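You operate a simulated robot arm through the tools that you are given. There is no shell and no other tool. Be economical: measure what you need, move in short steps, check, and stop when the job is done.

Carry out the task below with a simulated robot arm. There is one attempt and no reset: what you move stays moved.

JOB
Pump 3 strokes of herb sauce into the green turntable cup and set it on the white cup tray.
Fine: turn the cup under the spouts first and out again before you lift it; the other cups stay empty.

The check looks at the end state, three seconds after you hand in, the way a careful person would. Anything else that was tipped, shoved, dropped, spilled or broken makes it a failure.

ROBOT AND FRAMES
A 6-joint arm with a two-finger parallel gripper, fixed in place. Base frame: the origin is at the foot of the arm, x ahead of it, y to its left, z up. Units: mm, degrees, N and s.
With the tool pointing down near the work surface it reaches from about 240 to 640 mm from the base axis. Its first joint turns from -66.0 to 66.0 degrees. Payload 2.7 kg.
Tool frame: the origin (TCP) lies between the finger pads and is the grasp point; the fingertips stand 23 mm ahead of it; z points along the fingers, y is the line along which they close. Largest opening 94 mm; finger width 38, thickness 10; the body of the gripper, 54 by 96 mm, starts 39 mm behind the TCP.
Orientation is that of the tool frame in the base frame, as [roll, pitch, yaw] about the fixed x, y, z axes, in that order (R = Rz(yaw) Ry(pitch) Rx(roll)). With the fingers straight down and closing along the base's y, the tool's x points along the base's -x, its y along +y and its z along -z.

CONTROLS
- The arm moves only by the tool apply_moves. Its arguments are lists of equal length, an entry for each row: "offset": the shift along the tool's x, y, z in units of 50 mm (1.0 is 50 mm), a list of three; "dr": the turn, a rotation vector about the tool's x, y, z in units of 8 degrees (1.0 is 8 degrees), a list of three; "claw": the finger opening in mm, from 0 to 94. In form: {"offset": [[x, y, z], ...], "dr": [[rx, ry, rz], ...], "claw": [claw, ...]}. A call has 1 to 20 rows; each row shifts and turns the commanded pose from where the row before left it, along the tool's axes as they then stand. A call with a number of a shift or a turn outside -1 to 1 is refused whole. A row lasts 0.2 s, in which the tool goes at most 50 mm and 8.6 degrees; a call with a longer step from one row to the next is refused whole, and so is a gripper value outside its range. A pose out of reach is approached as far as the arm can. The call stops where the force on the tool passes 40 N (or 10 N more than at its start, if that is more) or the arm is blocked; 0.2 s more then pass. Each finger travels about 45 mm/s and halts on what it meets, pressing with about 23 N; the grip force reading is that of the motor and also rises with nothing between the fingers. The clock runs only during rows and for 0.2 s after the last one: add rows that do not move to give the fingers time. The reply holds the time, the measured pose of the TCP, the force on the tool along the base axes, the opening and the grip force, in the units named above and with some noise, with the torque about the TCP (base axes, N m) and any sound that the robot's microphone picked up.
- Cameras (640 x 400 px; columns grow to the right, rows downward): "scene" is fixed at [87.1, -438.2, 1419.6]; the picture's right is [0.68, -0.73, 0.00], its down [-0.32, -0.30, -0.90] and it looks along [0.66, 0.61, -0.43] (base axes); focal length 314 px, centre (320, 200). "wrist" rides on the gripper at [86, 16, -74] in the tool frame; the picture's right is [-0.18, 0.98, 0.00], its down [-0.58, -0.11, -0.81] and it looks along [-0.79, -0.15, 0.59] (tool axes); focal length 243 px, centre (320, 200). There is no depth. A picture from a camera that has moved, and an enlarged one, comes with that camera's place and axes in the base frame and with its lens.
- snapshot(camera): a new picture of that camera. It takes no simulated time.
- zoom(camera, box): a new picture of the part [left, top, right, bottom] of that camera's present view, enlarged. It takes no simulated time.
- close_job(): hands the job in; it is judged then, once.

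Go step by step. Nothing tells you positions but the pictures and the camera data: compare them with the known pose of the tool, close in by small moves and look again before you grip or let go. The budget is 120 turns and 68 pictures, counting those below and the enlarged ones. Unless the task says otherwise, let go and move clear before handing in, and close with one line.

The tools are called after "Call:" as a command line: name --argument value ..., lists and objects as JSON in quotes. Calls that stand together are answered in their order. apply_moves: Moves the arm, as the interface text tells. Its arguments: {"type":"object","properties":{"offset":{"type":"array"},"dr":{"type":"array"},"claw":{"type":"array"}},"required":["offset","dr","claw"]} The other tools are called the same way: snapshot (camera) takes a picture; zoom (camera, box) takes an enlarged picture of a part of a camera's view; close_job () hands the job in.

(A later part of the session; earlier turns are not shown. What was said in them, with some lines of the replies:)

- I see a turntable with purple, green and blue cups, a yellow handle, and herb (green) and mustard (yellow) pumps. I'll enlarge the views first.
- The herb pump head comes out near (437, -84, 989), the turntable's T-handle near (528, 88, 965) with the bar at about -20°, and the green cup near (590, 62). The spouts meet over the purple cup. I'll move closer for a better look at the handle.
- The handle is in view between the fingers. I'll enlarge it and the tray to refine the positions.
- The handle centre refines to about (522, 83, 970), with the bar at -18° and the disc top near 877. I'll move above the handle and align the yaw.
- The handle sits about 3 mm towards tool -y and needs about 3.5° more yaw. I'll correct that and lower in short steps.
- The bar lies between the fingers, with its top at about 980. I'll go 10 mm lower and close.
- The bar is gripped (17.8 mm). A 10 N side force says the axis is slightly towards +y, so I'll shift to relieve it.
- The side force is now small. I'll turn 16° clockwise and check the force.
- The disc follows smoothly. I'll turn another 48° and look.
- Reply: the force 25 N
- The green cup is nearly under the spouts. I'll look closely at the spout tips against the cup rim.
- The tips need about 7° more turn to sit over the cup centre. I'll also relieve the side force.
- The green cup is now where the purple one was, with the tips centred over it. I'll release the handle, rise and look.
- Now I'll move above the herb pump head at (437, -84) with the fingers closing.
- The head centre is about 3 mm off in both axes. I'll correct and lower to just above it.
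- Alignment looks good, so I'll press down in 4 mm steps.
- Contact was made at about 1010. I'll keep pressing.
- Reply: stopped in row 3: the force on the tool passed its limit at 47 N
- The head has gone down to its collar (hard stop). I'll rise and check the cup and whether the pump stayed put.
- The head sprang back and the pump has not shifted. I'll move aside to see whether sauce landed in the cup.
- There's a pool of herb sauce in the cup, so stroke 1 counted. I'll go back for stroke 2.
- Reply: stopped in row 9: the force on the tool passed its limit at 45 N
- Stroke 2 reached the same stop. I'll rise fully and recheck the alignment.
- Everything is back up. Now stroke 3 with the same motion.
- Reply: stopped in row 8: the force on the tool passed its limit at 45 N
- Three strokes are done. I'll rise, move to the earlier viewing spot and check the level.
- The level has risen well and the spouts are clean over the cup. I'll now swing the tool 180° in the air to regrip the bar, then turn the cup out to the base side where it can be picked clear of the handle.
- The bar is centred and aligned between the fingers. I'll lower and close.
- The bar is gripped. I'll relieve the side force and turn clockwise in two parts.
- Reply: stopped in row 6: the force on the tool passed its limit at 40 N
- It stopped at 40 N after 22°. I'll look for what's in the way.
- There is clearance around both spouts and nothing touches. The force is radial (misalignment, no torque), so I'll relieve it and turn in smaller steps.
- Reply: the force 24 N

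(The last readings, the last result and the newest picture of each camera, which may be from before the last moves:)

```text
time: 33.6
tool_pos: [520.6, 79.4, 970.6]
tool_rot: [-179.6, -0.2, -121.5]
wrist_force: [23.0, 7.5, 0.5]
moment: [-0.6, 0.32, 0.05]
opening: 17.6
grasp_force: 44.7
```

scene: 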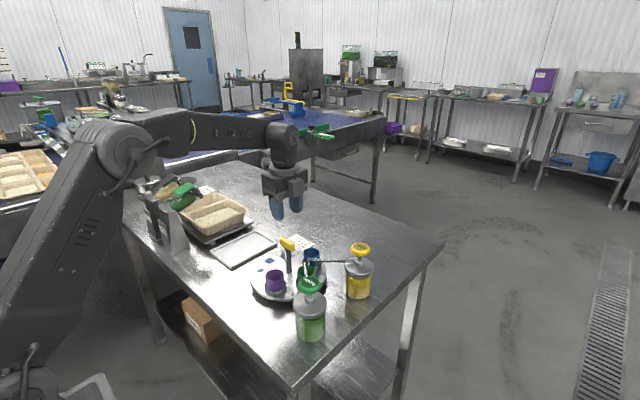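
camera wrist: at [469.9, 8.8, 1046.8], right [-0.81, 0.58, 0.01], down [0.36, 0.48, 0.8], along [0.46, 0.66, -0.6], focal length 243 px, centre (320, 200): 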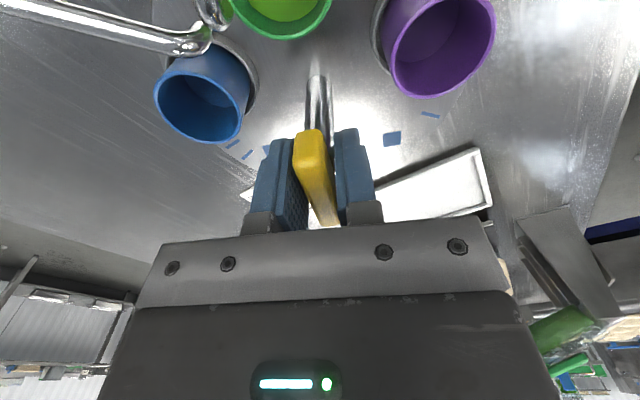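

The grip is simply stiff, at about 10 N per mm. I'll relieve as I turn.

Call:
apply_moves --offset '[[-0.033, -0.027, 0], [0, 0, 0], [0, 0, 0], [0, 0, 0]]' --dr '[[0, 0, 0], [0, 0, 0.5], [0, 0, 0.5], [0, 0, 0.5]]' --claw '[8, 8, 8, 8]'

```text
time: 34.6
tool_pos: [520.0, 79.7, 971.5]
tool_rot: [-179.8, -0.6, -133.4]
wrist_force: [-8.4, 1.6, 15.8]
moment: [-0.1, 0.89, 0.04]
opening: 17.5
grasp_force: 45.2
```

Call:
apply_moves --offset '[[0.01, 0.01, -0.02], [0, 0, 0], [0, 0, 0], [0, 0, 0], [0, 0, 0]]' --dr '[[0, 0, 0], [0, 0, 0.5], [0, 0, 0.5], [0, 0, 0.5], [0, 0, 0.5]]' --claw '[8, 8, 8, 8, 8]'

Call:
zoom --camera "scene" --box '[240, 220, 360, 320]'

```text
time: 35.8
tool_pos: [520.6, 80.2, 970.3]
tool_rot: [-179.8, -0.2, -149.5]
wrist_force: [-0.6, -4.3, -2.7]
moment: [0.49, -0.35, 0.03]
opening: 17.6
grasp_force: 45.2
```

```text
4.00 times, centred on (300, 270) of scene
camera zoom: at [87.2, -438.4, 1419.6], right [0.68, -0.73, 0.0], down [-0.32, -0.3, -0.9], along [0.66, 0.61, -0.43], focal length 1255 px, centre (400, -80)
```

zoom: 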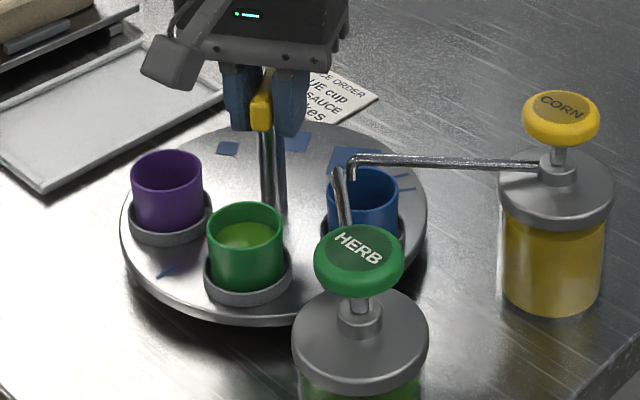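

The cup is out from under the spouts. I'll turn 24° more for gripper clearance.

Call:
apply_moves --offset '[[0, 0, 0], [0, 0, 0], [0, 0, 0], [0, 0, 0], [0, 0, 0], [0, 0, 0]]' --dr '[[0, 0, 0.5], [0, 0, 0.5], [0, 0, 0.5], [0, 0, 0.5], [0, 0, 0.5], [0, 0, 0.5]]' --claw '[8, 8, 8, 8, 8, 8]'

Call:
apply_moves --offset '[[0, 0, 0], [0, 0, 0], [0, 0, 0], [0, 0, -0.4], [0, 0, -0.8], [0, 0, -0.8]]' --dr '[[0, 0, 0], [0, 0, 0], [0, 0, 0], [0, 0, 0], [0, 0, 0], [0, 0, 0]]' --claw '[20, 34, 44, 44, 44, 44]'

Call:
zoom --camera "scene" --box '[200, 210, 360, 320]'

```text
time: 37.2
tool_pos: [518.6, 81.1, 972.1]
tool_rot: [-179.4, -0.2, -173.2]
wrist_force: [2.6, -3.5, -11.0]
moment: [0.29, 0.82, 2.35]
opening: 21.8
grasp_force: 45.4
```

```text
time: 38.6
tool_pos: [521.4, 79.0, 1072.0]
tool_rot: [-179.6, -0.1, -173.4]
wrist_force: [-0.5, 0.1, -0.4]
moment: [-0.01, -0.01, 0.03]
opening: 44.0
grasp_force: 0.1
```

```text
3.64 times, centred on (280, 265) of scene
camera zoom: at [87.1, -438.2, 1419.6], right [0.68, -0.73, 0.0], down [-0.32, -0.3, -0.9], along [0.66, 0.61, -0.43], focal length 1141 px, centre (466, -36)
```

zoom: 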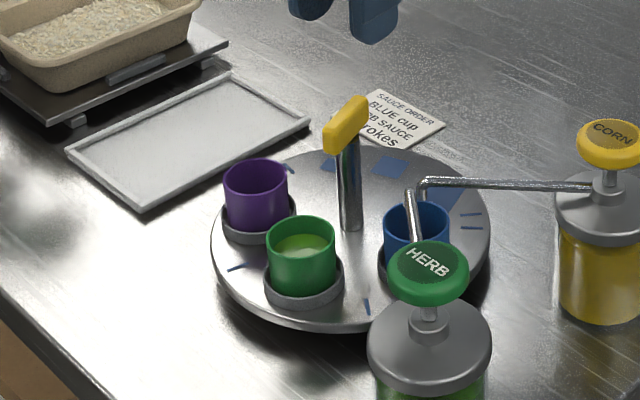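

The turn reached an end stop and the bar slipped slightly, but the cups stand fine and green is clear of the spouts. I'll move over the green cup.

Call:
apply_moves --offset '[[0.62, -0.1, 0.1], [0.62, -0.1, 0.1], [0, 0, 0]]' --dr '[[0, 0, 0], [0, 0, 0], [0, 0, 0]]' --claw '[60, 80, 80]'

Call:
snapshot --camera "wrist"

Call:
zoom --camera "scene" --box '[240, 230, 340, 310]'

```text
time: 39.4
tool_pos: [461.7, 63.3, 1061.1]
tool_rot: [-179.6, -0.1, -173.4]
wrist_force: [0.7, -0.2, 0.2]
moment: [0.02, 0.02, 0.03]
opening: 80.1
grasp_force: 0.0
```

```text
25 pictures are left
camera wrist: at [373.7, 70.6, 1135.7], right [0.07, 1.0, -0.01], down [0.59, -0.04, 0.81], along [0.8, -0.06, -0.59], focal length 243 px, centre (320, 200)
```

wrist: 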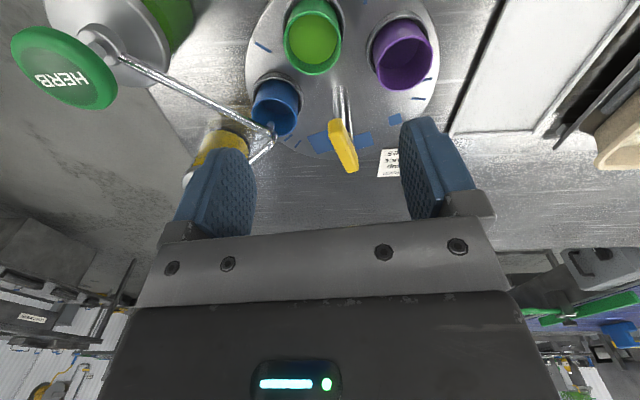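

```text
5.00 times, centred on (290, 270) of scene
camera zoom: at [87.1, -438.2, 1419.6], right [0.68, -0.73, 0.0], down [-0.32, -0.3, -0.9], along [0.66, 0.61, -0.43], focal length 1569 px, centre (470, -150)
```

zoom: 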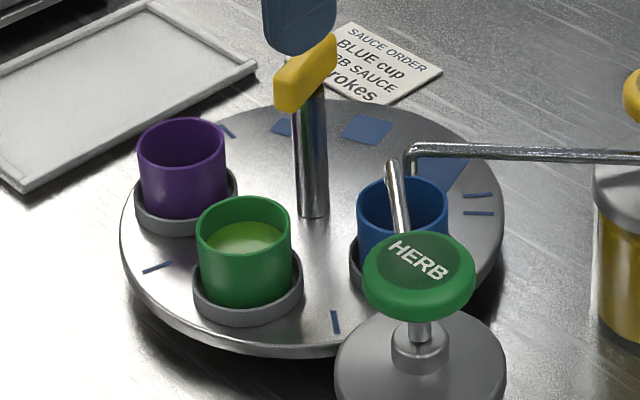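

The green cup is at about (457, 59), rim z 918, diameter about 46 mm. I'll align radially and lower to just above it.

Call:
apply_moves --offset '[[0.104, -0.082, 0], [0, 0, 0], [0, 0, 0.7], [0, 0, 0.7]]' --dr '[[-0.05, 0, 0], [0, 0, -0.7], [0, 0, -0.7], [0, 0, 0]]' --claw '[66, 66, 66, 66]'

Call:
snapshot --camera "wrist"

Call:
zoom --camera "scene" --box '[240, 220, 340, 300]'

```text
time: 40.4
tool_pos: [455.7, 60.4, 991.1]
tool_rot: [180.0, 0.1, -162.1]
wrist_force: [-0.1, 0.6, 0.3]
moment: [0.03, -0.04, -0.02]
opening: 66.1
grasp_force: 0.0
```

```text
23 pictures are left
camera wrist: at [368.5, 49.8, 1065.6], right [-0.13, 0.99, 0.0], down [0.59, 0.08, 0.81], along [0.8, 0.1, -0.59], focal length 243 px, centre (320, 200)
```

wrist: 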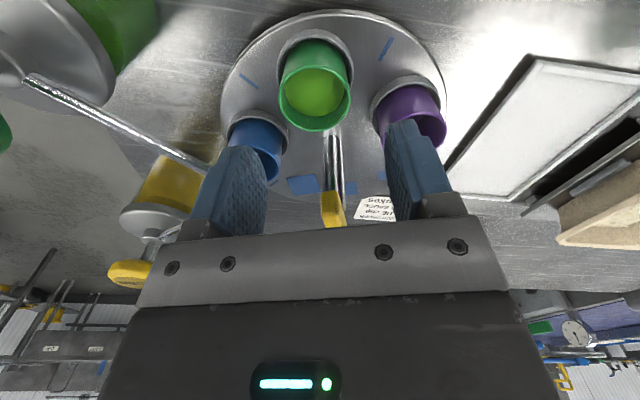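

```text
5.00 times, centred on (290, 260) of scene
camera zoom: at [87.1, -438.2, 1419.6], right [0.68, -0.73, 0.0], down [-0.32, -0.3, -0.9], along [0.66, 0.61, -0.43], focal length 1569 px, centre (470, -100)
```

zoom: 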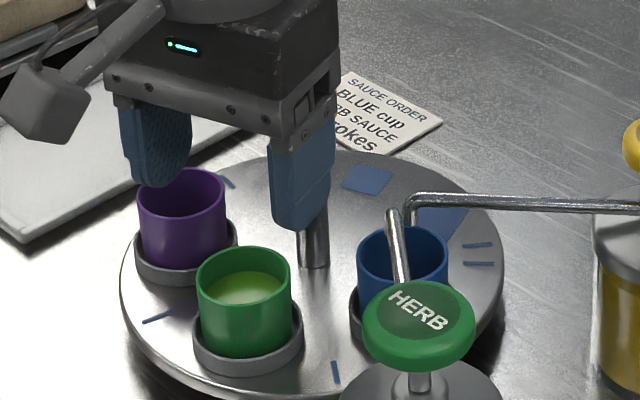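

The cup is about 3 mm off towards tool -y. I'll correct, lower to just above the rim and check.

Call:
apply_moves --offset '[[0.02, -0.06, 0], [0, 0, 0.4], [0, 0, 0.4], [0, 0, 0.12]]' --dr '[[0, 0, 0], [0, 0, 0], [0, 0, 0], [0, 0, 0]]' --claw '[66, 66, 66, 66]'

Call:
snapshot --camera "wrist"

Call:
zoom --camera "scene" --box '[240, 220, 340, 300]'

```text
time: 41.4
tool_pos: [456.2, 56.1, 945.3]
tool_rot: [179.9, -0.1, -162.3]
wrist_force: [-0.4, -0.2, 0.8]
moment: [0.02, -0.02, -0.01]
opening: 66.3
grasp_force: 0.1
```

```text
21 pictures are left
camera wrist: at [368.7, 45.5, 1020.5], right [-0.13, 0.99, 0.0], down [0.59, 0.07, 0.81], along [0.8, 0.1, -0.59], focal length 243 px, centre (320, 200)
```

wrist: 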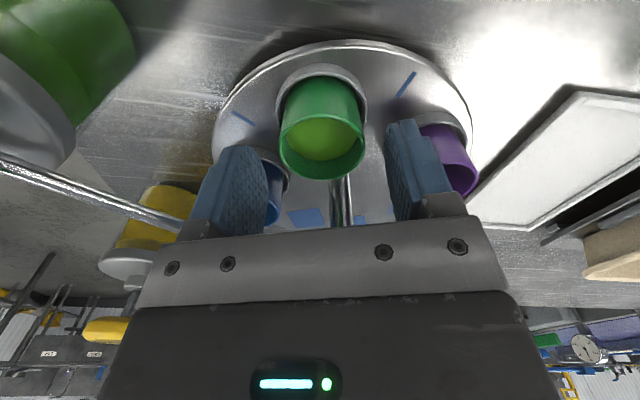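

```text
5.00 times, centred on (290, 260) of scene
camera zoom: at [87.1, -438.2, 1419.6], right [0.68, -0.73, 0.0], down [-0.32, -0.3, -0.9], along [0.66, 0.61, -0.43], focal length 1569 px, centre (470, -100)
```

zoom: 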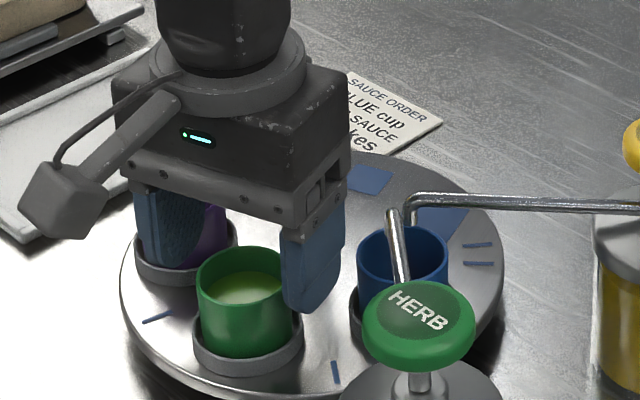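

It's centred within about 2 mm. I'll narrow to 58 mm for purple-cup clearance and lower in steps to grasp height.

Call:
apply_moves --offset '[[0.04, 0.02, 0], [0, 0, 0.2], [0, 0, 0.2], [0, 0, 0.2]]' --dr '[[0, 0, 0], [0, 0, 0], [0, 0, 0], [0, 0, 0]]' --claw '[58, 58, 58, 58]'

Call:
snapshot --camera "wrist"

Call:
zoom --camera "scene" --box '[240, 220, 340, 300]'

```text
time: 42.1
tool_pos: [455.1, 56.8, 935.4]
tool_rot: [-179.8, 0.6, -162.0]
wrist_force: [-0.7, -0.2, 3.5]
moment: [0.06, -0.15, -0.01]
opening: 58.1
grasp_force: 0.0
stopped in row 3: the force on the tool passed its limit at 52 N (the readings are from after the stop); the commanded pose is now the measured one
```

```text
19 pictures are left
camera wrist: at [367.2, 45.4, 1009.3], right [-0.13, 0.99, 0.0], down [0.58, 0.07, 0.81], along [0.81, 0.1, -0.58], focal length 243 px, centre (320, 200)
```

wrist: 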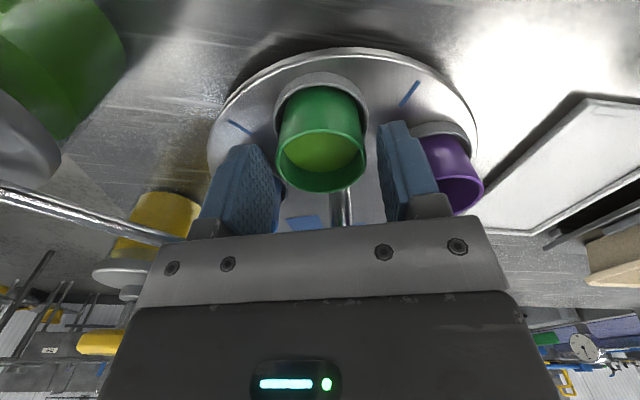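

```text
5.00 times, centred on (290, 260) of scene
camera zoom: at [87.1, -438.2, 1419.6], right [0.68, -0.73, 0.0], down [-0.32, -0.3, -0.9], along [0.66, 0.61, -0.43], focal length 1569 px, centre (470, -100)
```

zoom: 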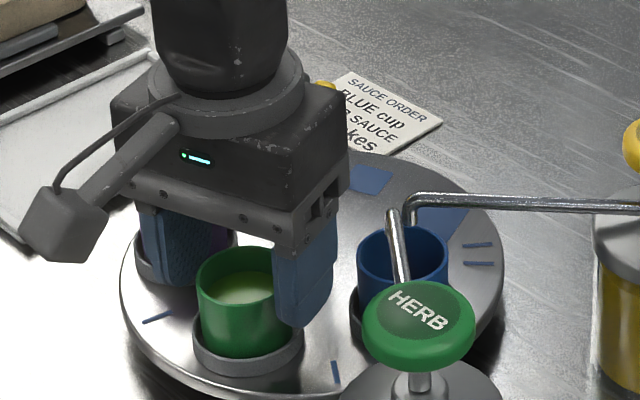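

It stopped at z≈935, so something was touched. I'll enlarge the view to see what before doing anything else.

Call:
zoom --camera "wrist" --box '[200, 60, 500, 240]'

Call:
zoom --camera "scene" --box '[260, 230, 316, 276]'

```text
2.13 times, centred on (350, 150) of wrist
camera zoom: at [367.2, 45.4, 1009.3], right [-0.13, 0.99, 0.0], down [0.58, 0.07, 0.81], along [0.81, 0.1, -0.58], focal length 518 px, centre (256, 307)
```

zoom: 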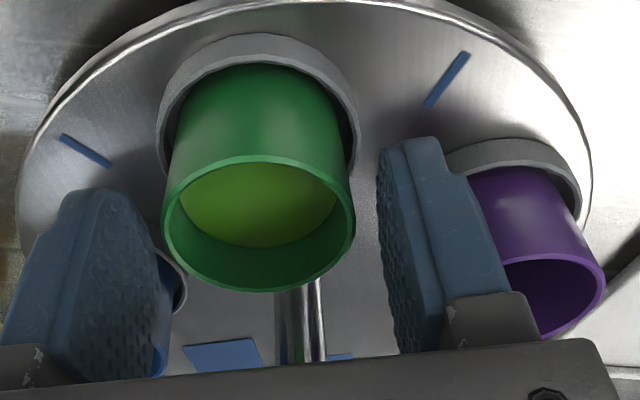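

```text
8.70 times, centred on (288, 253) of scene
camera zoom: at [87.1, -438.2, 1419.6], right [0.68, -0.73, 0.0], down [-0.32, -0.3, -0.9], along [0.66, 0.61, -0.43], focal length 2728 px, centre (598, -261)
```

zoom: 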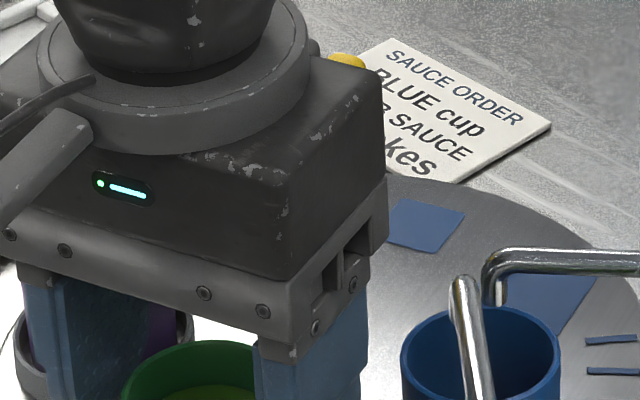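

The residual force and moment put the contact 46 mm inward of the TCP, which is exactly the handle bar under the gripper body. I'll rise and tilt the gripper body outward 18° about the closing axis to clear the bar.

Call:
apply_moves --offset '[[0, 0, -0.5], [0, 0, -0.5], [0, 0, 0], [0, 0, 0], [0, 0, 0]]' --dr '[[0, 0, 0], [0, 0, 0], [0, -0.75, 0], [0, -0.75, 0], [0, -0.7, 0]]' --claw '[58, 58, 58, 58, 58]'

Call:
snapshot --camera "wrist"

Call:
zoom --camera "scene" --box '[240, 210, 340, 300]'

```text
time: 43.3
tool_pos: [454.4, 55.6, 984.7]
tool_rot: [-179.9, 18.3, -162.0]
wrist_force: [0.9, 0.3, -0.4]
moment: [0.04, -0.01, 0.01]
opening: 58.0
grasp_force: 0.0
```

```text
15 pictures are left
camera wrist: at [348.7, 40.2, 1028.8], right [-0.14, 0.99, 0.06], down [0.32, -0.01, 0.95], along [0.94, 0.15, -0.31], focal length 243 px, centre (320, 200)
```

wrist: 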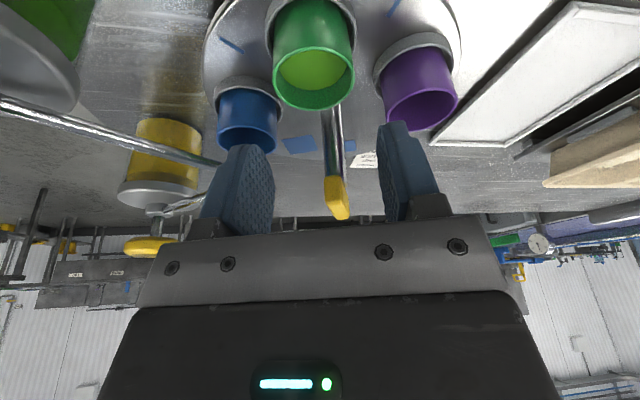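

```text
4.44 times, centred on (290, 255) of scene
camera zoom: at [87.2, -438.2, 1419.6], right [0.68, -0.73, 0.0], down [-0.32, -0.3, -0.9], along [0.66, 0.61, -0.43], focal length 1395 px, centre (453, -44)
```

zoom: 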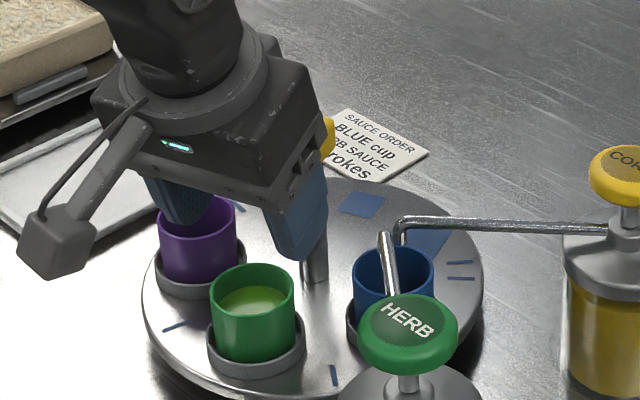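

The tilt is right and the cup is centred between the fingers. I'll lower vertically in small steps, shifting 3 mm outward.

Call:
apply_moves --offset '[[0.074, 0.014, 0.197], [0.074, 0.014, 0.197], [0.074, 0, 0.197], [0.074, 0, 0.197], [0.074, 0, 0.197], [0.074, 0, 0.197]]' --dr '[[0, 0, 0], [0, 0, 0], [0, 0, 0], [0, 0, 0], [0, 0, 0], [0, 0, 0]]' --claw '[58, 58, 58, 58, 58, 58]'

Call:
zoom --camera "wrist" --box '[180, 40, 500, 240]'

Call:
zoom --camera "scene" --box '[240, 220, 340, 300]'

```text
time: 44.7
tool_pos: [452.2, 56.7, 923.6]
tool_rot: [-179.9, 18.4, -162.2]
wrist_force: [-3.9, -0.5, 10.5]
moment: [-0.4, 0.1, -0.05]
opening: 58.0
grasp_force: 0.0
```

```text
2.00 times, centred on (340, 140) of wrist
camera zoom: at [345.8, 40.7, 966.6], right [-0.14, 0.99, 0.06], down [0.32, -0.01, 0.95], along [0.94, 0.15, -0.31], focal length 485 px, centre (280, 320)
```

zoom: 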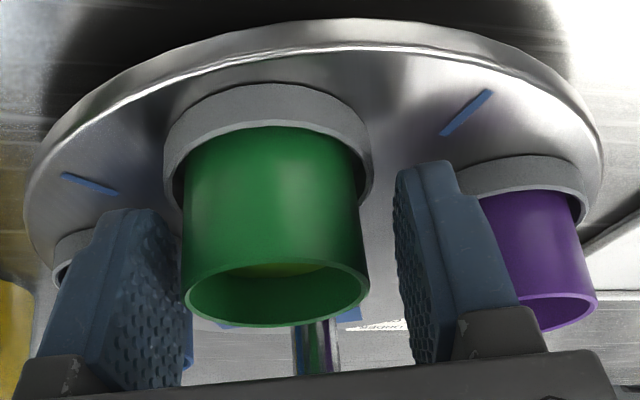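

```text
5.00 times, centred on (290, 260) of scene
camera zoom: at [86.9, -438.3, 1419.6], right [0.68, -0.73, 0.0], down [-0.32, -0.3, -0.9], along [0.66, 0.61, -0.43], focal length 1569 px, centre (470, -100)
```

zoom: 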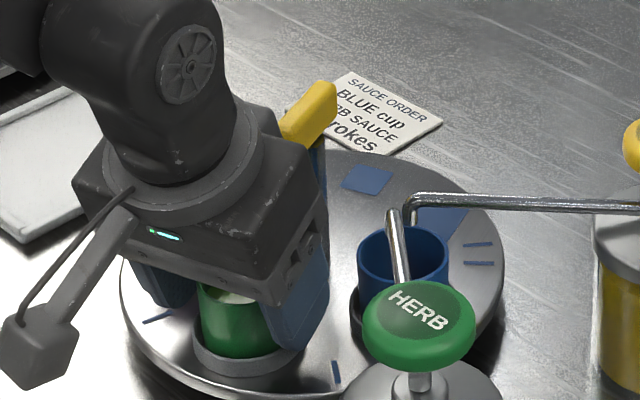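

The left fingertip is just touching the cup's socket ring. I'll rise 3 mm, centre 2 mm and close gently.

Call:
apply_moves --offset '[[-0.02, 0, -0.06], [0, -0.04, 0], [0, 0, 0]]' --dr '[[0, 0, 0], [0, 0, 0], [0, 0, 0]]' --claw '[58, 58, 58]'

Call:
apply_moves --offset '[[0, 0, 0], [0, 0, 0], [0, 0, 0], [0, 0, 0]]' --dr '[[0, 0, 0], [0, 0, 0], [0, 0, 0], [0, 0, 0]]' --claw '[54, 50, 46, 42]'

Call:
zoom --camera "wrist" --box '[180, 40, 500, 240]'

```text
time: 45.5
tool_pos: [451.4, 55.0, 924.4]
tool_rot: [-180.0, 18.2, -162.1]
wrist_force: [0.3, -0.4, -0.3]
moment: [-0.01, 0.0, 0.01]
opening: 58.2
grasp_force: 0.1
```

```text
time: 46.5
tool_pos: [452.1, 55.1, 925.2]
tool_rot: [-180.0, 18.2, -162.1]
wrist_force: [-0.1, 0.9, 0.1]
moment: [0.01, -0.01, -0.01]
opening: 44.4
grasp_force: 22.5
```

```text
2.00 times, centred on (340, 140) of wrist
camera zoom: at [346.0, 38.5, 969.4], right [-0.14, 0.99, 0.06], down [0.32, -0.01, 0.95], along [0.94, 0.15, -0.31], focal length 485 px, centre (280, 320)
```

zoom: 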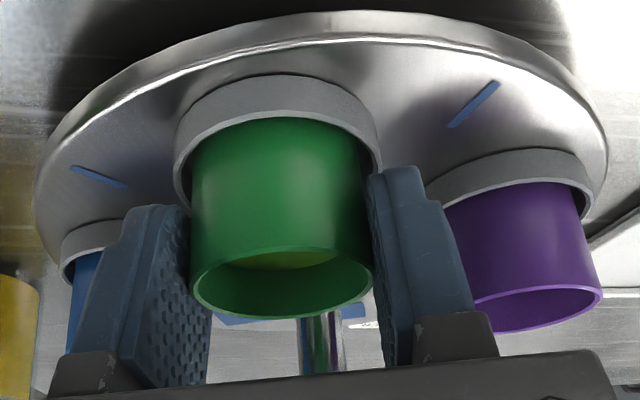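

The cup is gripped at 44 mm. I'll lift 12 mm and check.

Call:
apply_moves --offset '[[-0.037, 0, -0.114], [-0.037, 0, -0.114], [0, 0, 0]]' --dr '[[0, 0, 0], [0, 0, 0], [0, 0, 0]]' --claw '[40, 40, 40]'

Call:
zoom --camera "scene" --box '[240, 220, 340, 300]'

```text
time: 47.3
tool_pos: [450.5, 55.0, 938.6]
tool_rot: [-179.9, 18.2, -162.1]
wrist_force: [-0.4, -0.2, -0.4]
moment: [0.0, -0.02, 0.0]
opening: 44.3
grasp_force: 22.3
```

```text
5.00 times, centred on (290, 260) of scene
camera zoom: at [87.2, -438.2, 1419.6], right [0.68, -0.73, 0.0], down [-0.32, -0.3, -0.9], along [0.66, 0.61, -0.43], focal length 1569 px, centre (470, -100)
```

zoom: 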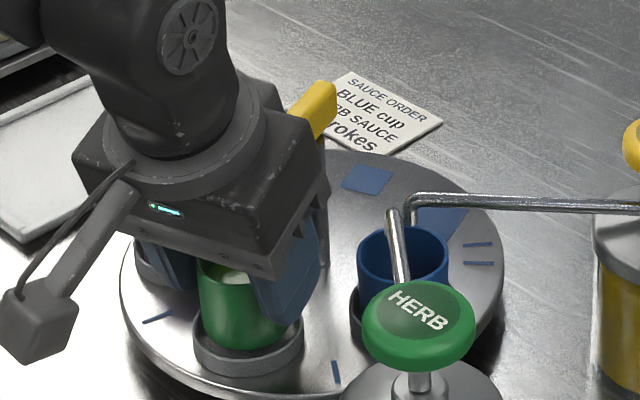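

The cup is rising level. I'll lift to carrying height.

Call:
apply_moves --offset '[[-0.08, 0, -0.247], [-0.08, 0, -0.247], [-0.08, 0, -0.247], [-0.08, 0, -0.247], [-0.08, 0, -0.247], [0, 0, 0]]' --dr '[[0, 0, 0], [0, 0, 0], [0, 0, 0], [0, 0, 0], [0, 0, 0], [0, 0, 0]]' --claw '[40, 40, 40, 40, 40, 40]'

Call:
zoom --camera "scene" --box '[170, 180, 350, 310]'

```text
time: 48.7
tool_pos: [452.9, 54.1, 1001.1]
tool_rot: [-179.9, 18.2, -162.1]
wrist_force: [0.3, 0.2, -0.3]
moment: [-0.03, 0.01, 0.01]
opening: 44.6
grasp_force: 23.0
```

```text
3.08 times, centred on (260, 245) of scene
camera zoom: at [87.2, -438.2, 1419.6], right [0.68, -0.73, 0.0], down [-0.32, -0.3, -0.9], along [0.66, 0.61, -0.43], focal length 966 px, centre (505, 62)
```

zoom: 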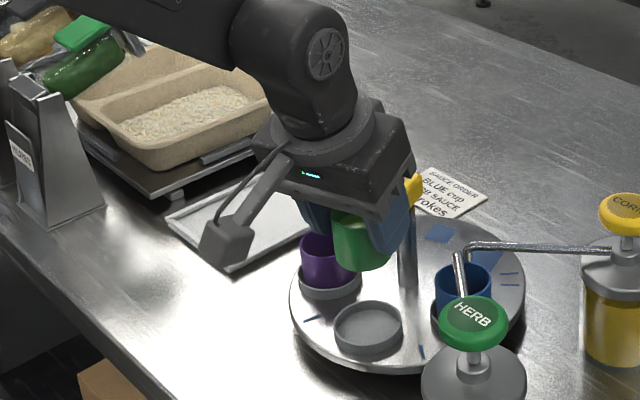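

The cup is up, the socket is empty and nothing else moved. The tray spans about x 441–610, y 237–350, so I'll carry towards (507, 282), going +y first to avoid the handle.

Call:
apply_moves --offset '[[-0.107, 0.349, 0.035], [-0.107, 0.349, 0.035], [-0.107, 0.349, 0.035], [-0.107, 0.349, 0.035], [-0.107, 0.349, 0.035], [-0.107, 0.349, 0.035], [-0.229, 0.271, 0.074], [-0.229, 0.271, 0.074], [-0.229, 0.271, 0.074], [-0.229, 0.271, 0.074], [-0.229, 0.271, 0.074], [-0.229, 0.271, 0.074], [-0.229, 0.271, 0.074], [0, 0, 0]]' --dr '[[0, 0, 0], [0, 0, 0], [0, 0, 0], [0, 0, 0], [0, 0, 0], [0, 0, 0], [0, 0, 0], [0, 0, 0], [0, 0, 0], [0, 0, 0], [0, 0, 0], [0, 0, 0], [0, 0, 0], [0, 0, 0]]' --claw '[40, 40, 40, 40, 40, 40, 40, 40, 40, 40, 40, 40, 40, 40]'

Call:
zoom --camera "scene" --box '[150, 170, 310, 290]'

```text
time: 51.7
tool_pos: [502.5, 281.2, 1002.3]
tool_rot: [-179.9, 18.1, -162.1]
wrist_force: [-0.1, 0.0, 0.2]
moment: [-0.01, -0.01, 0.02]
opening: 44.4
grasp_force: 22.3
```

```text
3.33 times, centred on (230, 230) of scene
camera zoom: at [87.2, -438.2, 1419.6], right [0.68, -0.73, 0.0], down [-0.32, -0.3, -0.9], along [0.66, 0.61, -0.43], focal length 1046 px, centre (620, 100)
```

zoom: 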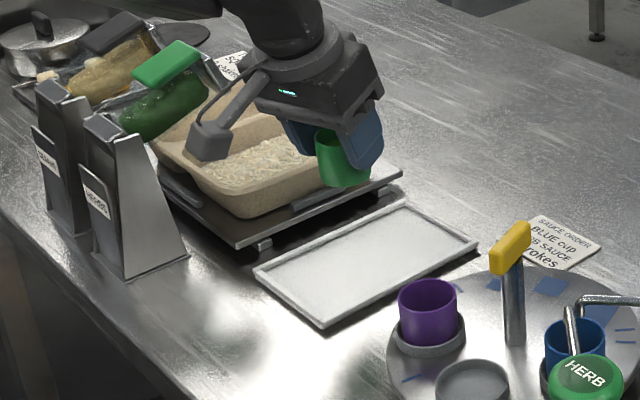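

The cup is over the tray. I'll descend to about 925, then feel for contact.

Call:
apply_moves --offset '[[0.068, 0, 0.209], [0.068, 0, 0.209], [0.068, 0, 0.209], [0.068, 0, 0.209], [0.068, 0, 0.209], [0.068, 0, 0.209], [0.068, 0, 0.209], [0, 0, 0]]' --dr '[[0, 0, 0], [0, 0, 0], [0, 0, 0], [0, 0, 0], [0, 0, 0], [0, 0, 0], [0, 0, 0], [0, 0, 0]]' --claw '[40, 40, 40, 40, 40, 40, 40, 40]'

Call:
zoom --camera "scene" --box '[200, 190, 290, 260]'

```text
time: 53.5
tool_pos: [504.6, 283.1, 924.9]
tool_rot: [-179.9, 18.2, -162.1]
wrist_force: [-0.1, -0.5, -0.6]
moment: [-0.03, 0.02, -0.03]
opening: 44.1
grasp_force: 22.8
```

```text
5.71 times, centred on (245, 225) of scene
camera zoom: at [87.2, -438.2, 1419.6], right [0.68, -0.73, 0.0], down [-0.32, -0.3, -0.9], along [0.66, 0.61, -0.43], focal length 1793 px, centre (749, 57)
```

zoom: 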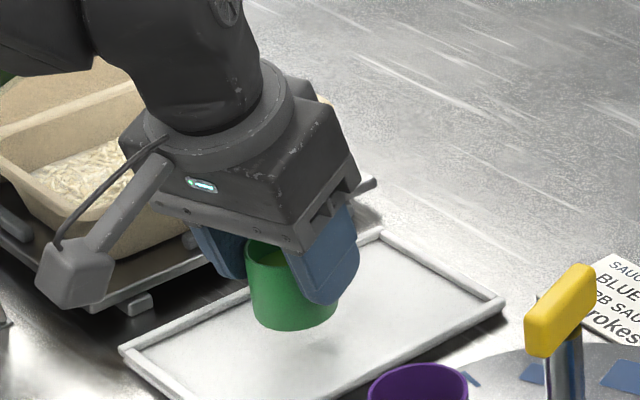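

Call:
apply_moves --offset '[[0.0155, 0, 0.0475], [0.0155, 0, 0.0475], [0.0155, 0, 0.0475], [0.0155, 0, 0.0475]]' --dr '[[0, 0, 0], [0, 0, 0], [0, 0, 0], [0, 0, 0]]' --claw '[40, 40, 40, 40]'

Call:
apply_moves --offset '[[0.0125, 0, 0.038], [0.0125, 0, 0.038]]' --dr '[[0, 0, 0], [0, 0, 0]]' --claw '[40, 40]'

Call:
zoom --camera "scene" --box '[200, 190, 290, 260]'

```text
time: 54.5
tool_pos: [504.2, 280.9, 916.1]
tool_rot: [-179.9, 18.2, -162.1]
wrist_force: [-0.5, 0.4, 0.5]
moment: [-0.01, -0.02, 0.04]
opening: 44.6
grasp_force: 23.1
```

```text
time: 55.1
tool_pos: [503.2, 280.1, 910.7]
tool_rot: [-179.9, 18.2, -162.2]
wrist_force: [0.2, 0.8, 0.1]
moment: [-0.02, 0.0, 0.01]
opening: 44.6
grasp_force: 23.2
```

```text
5.71 times, centred on (245, 225) of scene
camera zoom: at [87.2, -438.2, 1419.6], right [0.68, -0.73, 0.0], down [-0.32, -0.3, -0.9], along [0.66, 0.61, -0.43], focal length 1793 px, centre (749, 57)
```

zoom: 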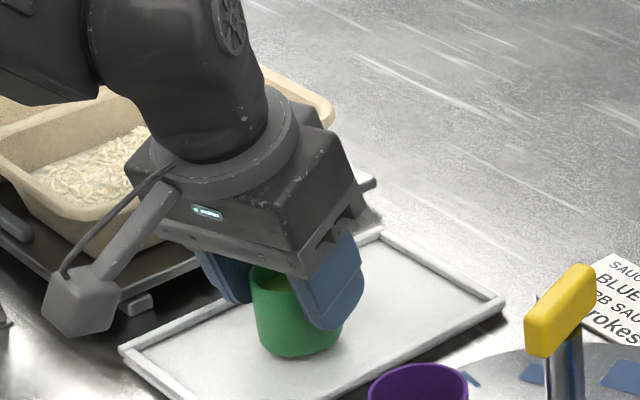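

It's nearly down. I'll continue in 1.5 mm steps.

Call:
apply_moves --offset '[[0.0093, 0, 0.0285], [0.0093, 0, 0.0285], [0.0093, 0, 0.0285]]' --dr '[[0, 0, 0], [0, 0, 0], [0, 0, 0]]' --claw '[40, 40, 40]'

Call:
apply_moves --offset '[[0.0093, 0, 0.0285], [0, 0, 0]]' --dr '[[0, 0, 0], [0, 0, 0]]' --claw '[40, 40]'

```text
time: 55.9
tool_pos: [504.4, 280.3, 907.0]
tool_rot: [-180.0, 18.2, -162.1]
wrist_force: [0.6, 0.1, -0.6]
moment: [0.0, 0.01, 0.01]
opening: 44.6
grasp_force: 22.5
```

```text
time: 56.5
tool_pos: [504.0, 280.5, 905.5]
tool_rot: [-180.0, 18.2, -162.0]
wrist_force: [0.3, -0.8, -1.4]
moment: [0.0, 0.01, 0.01]
opening: 44.5
grasp_force: 22.9
```

Call:
apply_moves --offset '[[0.0093, 0, 0.0285], [0, 0, 0]]' --dr '[[0, 0, 0], [0, 0, 0]]' --claw '[40, 40]'

Call:
apply_moves --offset '[[0.0093, 0, 0.0285], [0, 0, 0]]' --dr '[[0, 0, 0], [0, 0, 0]]' --claw '[40, 40]'

```text
time: 57.1
tool_pos: [502.0, 281.3, 905.6]
tool_rot: [-179.9, 18.4, -162.1]
wrist_force: [-0.7, -2.8, 8.4]
moment: [-0.05, 0.02, 0.01]
opening: 44.4
grasp_force: 23.5
```

```text
time: 57.7
tool_pos: [503.6, 281.4, 903.8]
tool_rot: [-180.0, 18.6, -162.0]
wrist_force: [-3.1, -2.0, 19.2]
moment: [-0.05, 0.11, -0.01]
opening: 44.3
grasp_force: 23.2
```

Contact is made. I'll back off the press, open slowly and check.

Call:
apply_moves --offset '[[-0.0093, 0, -0.0285], [0, 0, 0], [0, 0, 0], [0, 0, 0], [0, 0, 0]]' --dr '[[0, 0, 0], [0, 0, 0], [0, 0, 0], [0, 0, 0], [0, 0, 0]]' --claw '[40, 47, 52, 58, 62]'

Call:
apply_moves --offset '[[-0.06, 0, -0.19], [-0.06, 0, -0.19], [-0.12, 0, -0.38], [-0.2, 0, -0.6], [-0.2, 0, -0.6]]' --dr '[[0, 0, 0], [0, 0, 0], [0, 0, 0], [0, 0, 0], [0, 0, 0]]' --claw '[62, 62, 62, 62, 62]'

Call:
zoom --camera "scene" --box '[180, 190, 300, 280]'

```text
time: 58.9
tool_pos: [504.4, 280.3, 904.4]
tool_rot: [-179.9, 18.2, -162.0]
wrist_force: [0.9, 0.0, 0.9]
moment: [-0.01, 0.01, 0.02]
opening: 61.8
grasp_force: 0.0
```

```text
time: 60.1
tool_pos: [503.9, 280.8, 1007.4]
tool_rot: [-179.8, 18.1, -162.1]
wrist_force: [-0.3, -0.2, 0.6]
moment: [0.01, -0.01, -0.05]
opening: 62.1
grasp_force: 0.0
```

```text
4.44 times, centred on (240, 235) of scene
camera zoom: at [87.1, -438.2, 1419.6], right [0.68, -0.73, 0.0], down [-0.32, -0.3, -0.9], along [0.66, 0.61, -0.43], focal length 1395 px, centre (676, 44)
```

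zoom: 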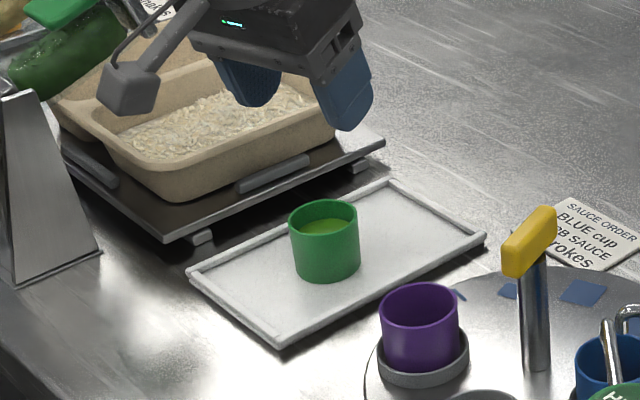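

The cup stands upright on the tray with the sauce in it. I'll move clear and take a last look at the whole scene.

Call:
apply_moves --offset '[[-0.2, 0, -0.6], [-0.2, 0, -0.6], [0, 0, 0]]' --dr '[[0, 0, 0], [0, 0, 0], [0, 0, 0]]' --claw '[62, 62, 62]'

Call:
zoom --camera "scene" --box '[200, 190, 400, 345]'

```text
time: 60.9
tool_pos: [505.0, 282.0, 1072.7]
tool_rot: [-179.9, 18.2, -162.0]
wrist_force: [-0.2, -0.6, 0.1]
moment: [0.0, -0.06, -0.02]
opening: 62.0
grasp_force: 0.1
```

```text
2.58 times, centred on (300, 268) of scene
camera zoom: at [87.1, -438.2, 1419.6], right [0.68, -0.73, 0.0], down [-0.32, -0.3, -0.9], along [0.66, 0.61, -0.43], focal length 810 px, centre (372, 26)
```

zoom: 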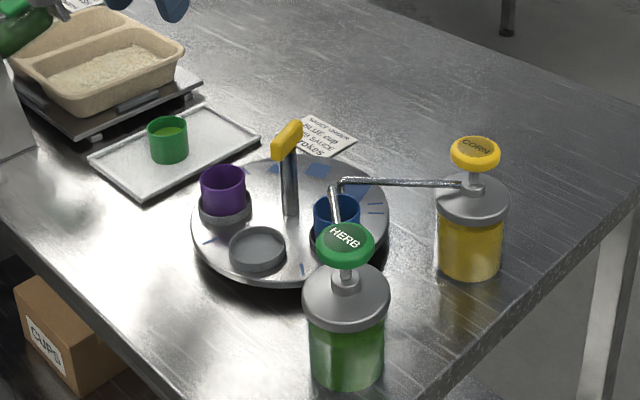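

The green cup is on the white tray, the other cups and both pumps stand undisturbed, and the arm is clear, so I'm handing in.

Call:
close_job

```text
The job is handed in.
```

I pumped three full strokes of herb sauce into the green cup and set it upright on the white tray; the other cups got no sauce, and nothing was tipped or spilled.
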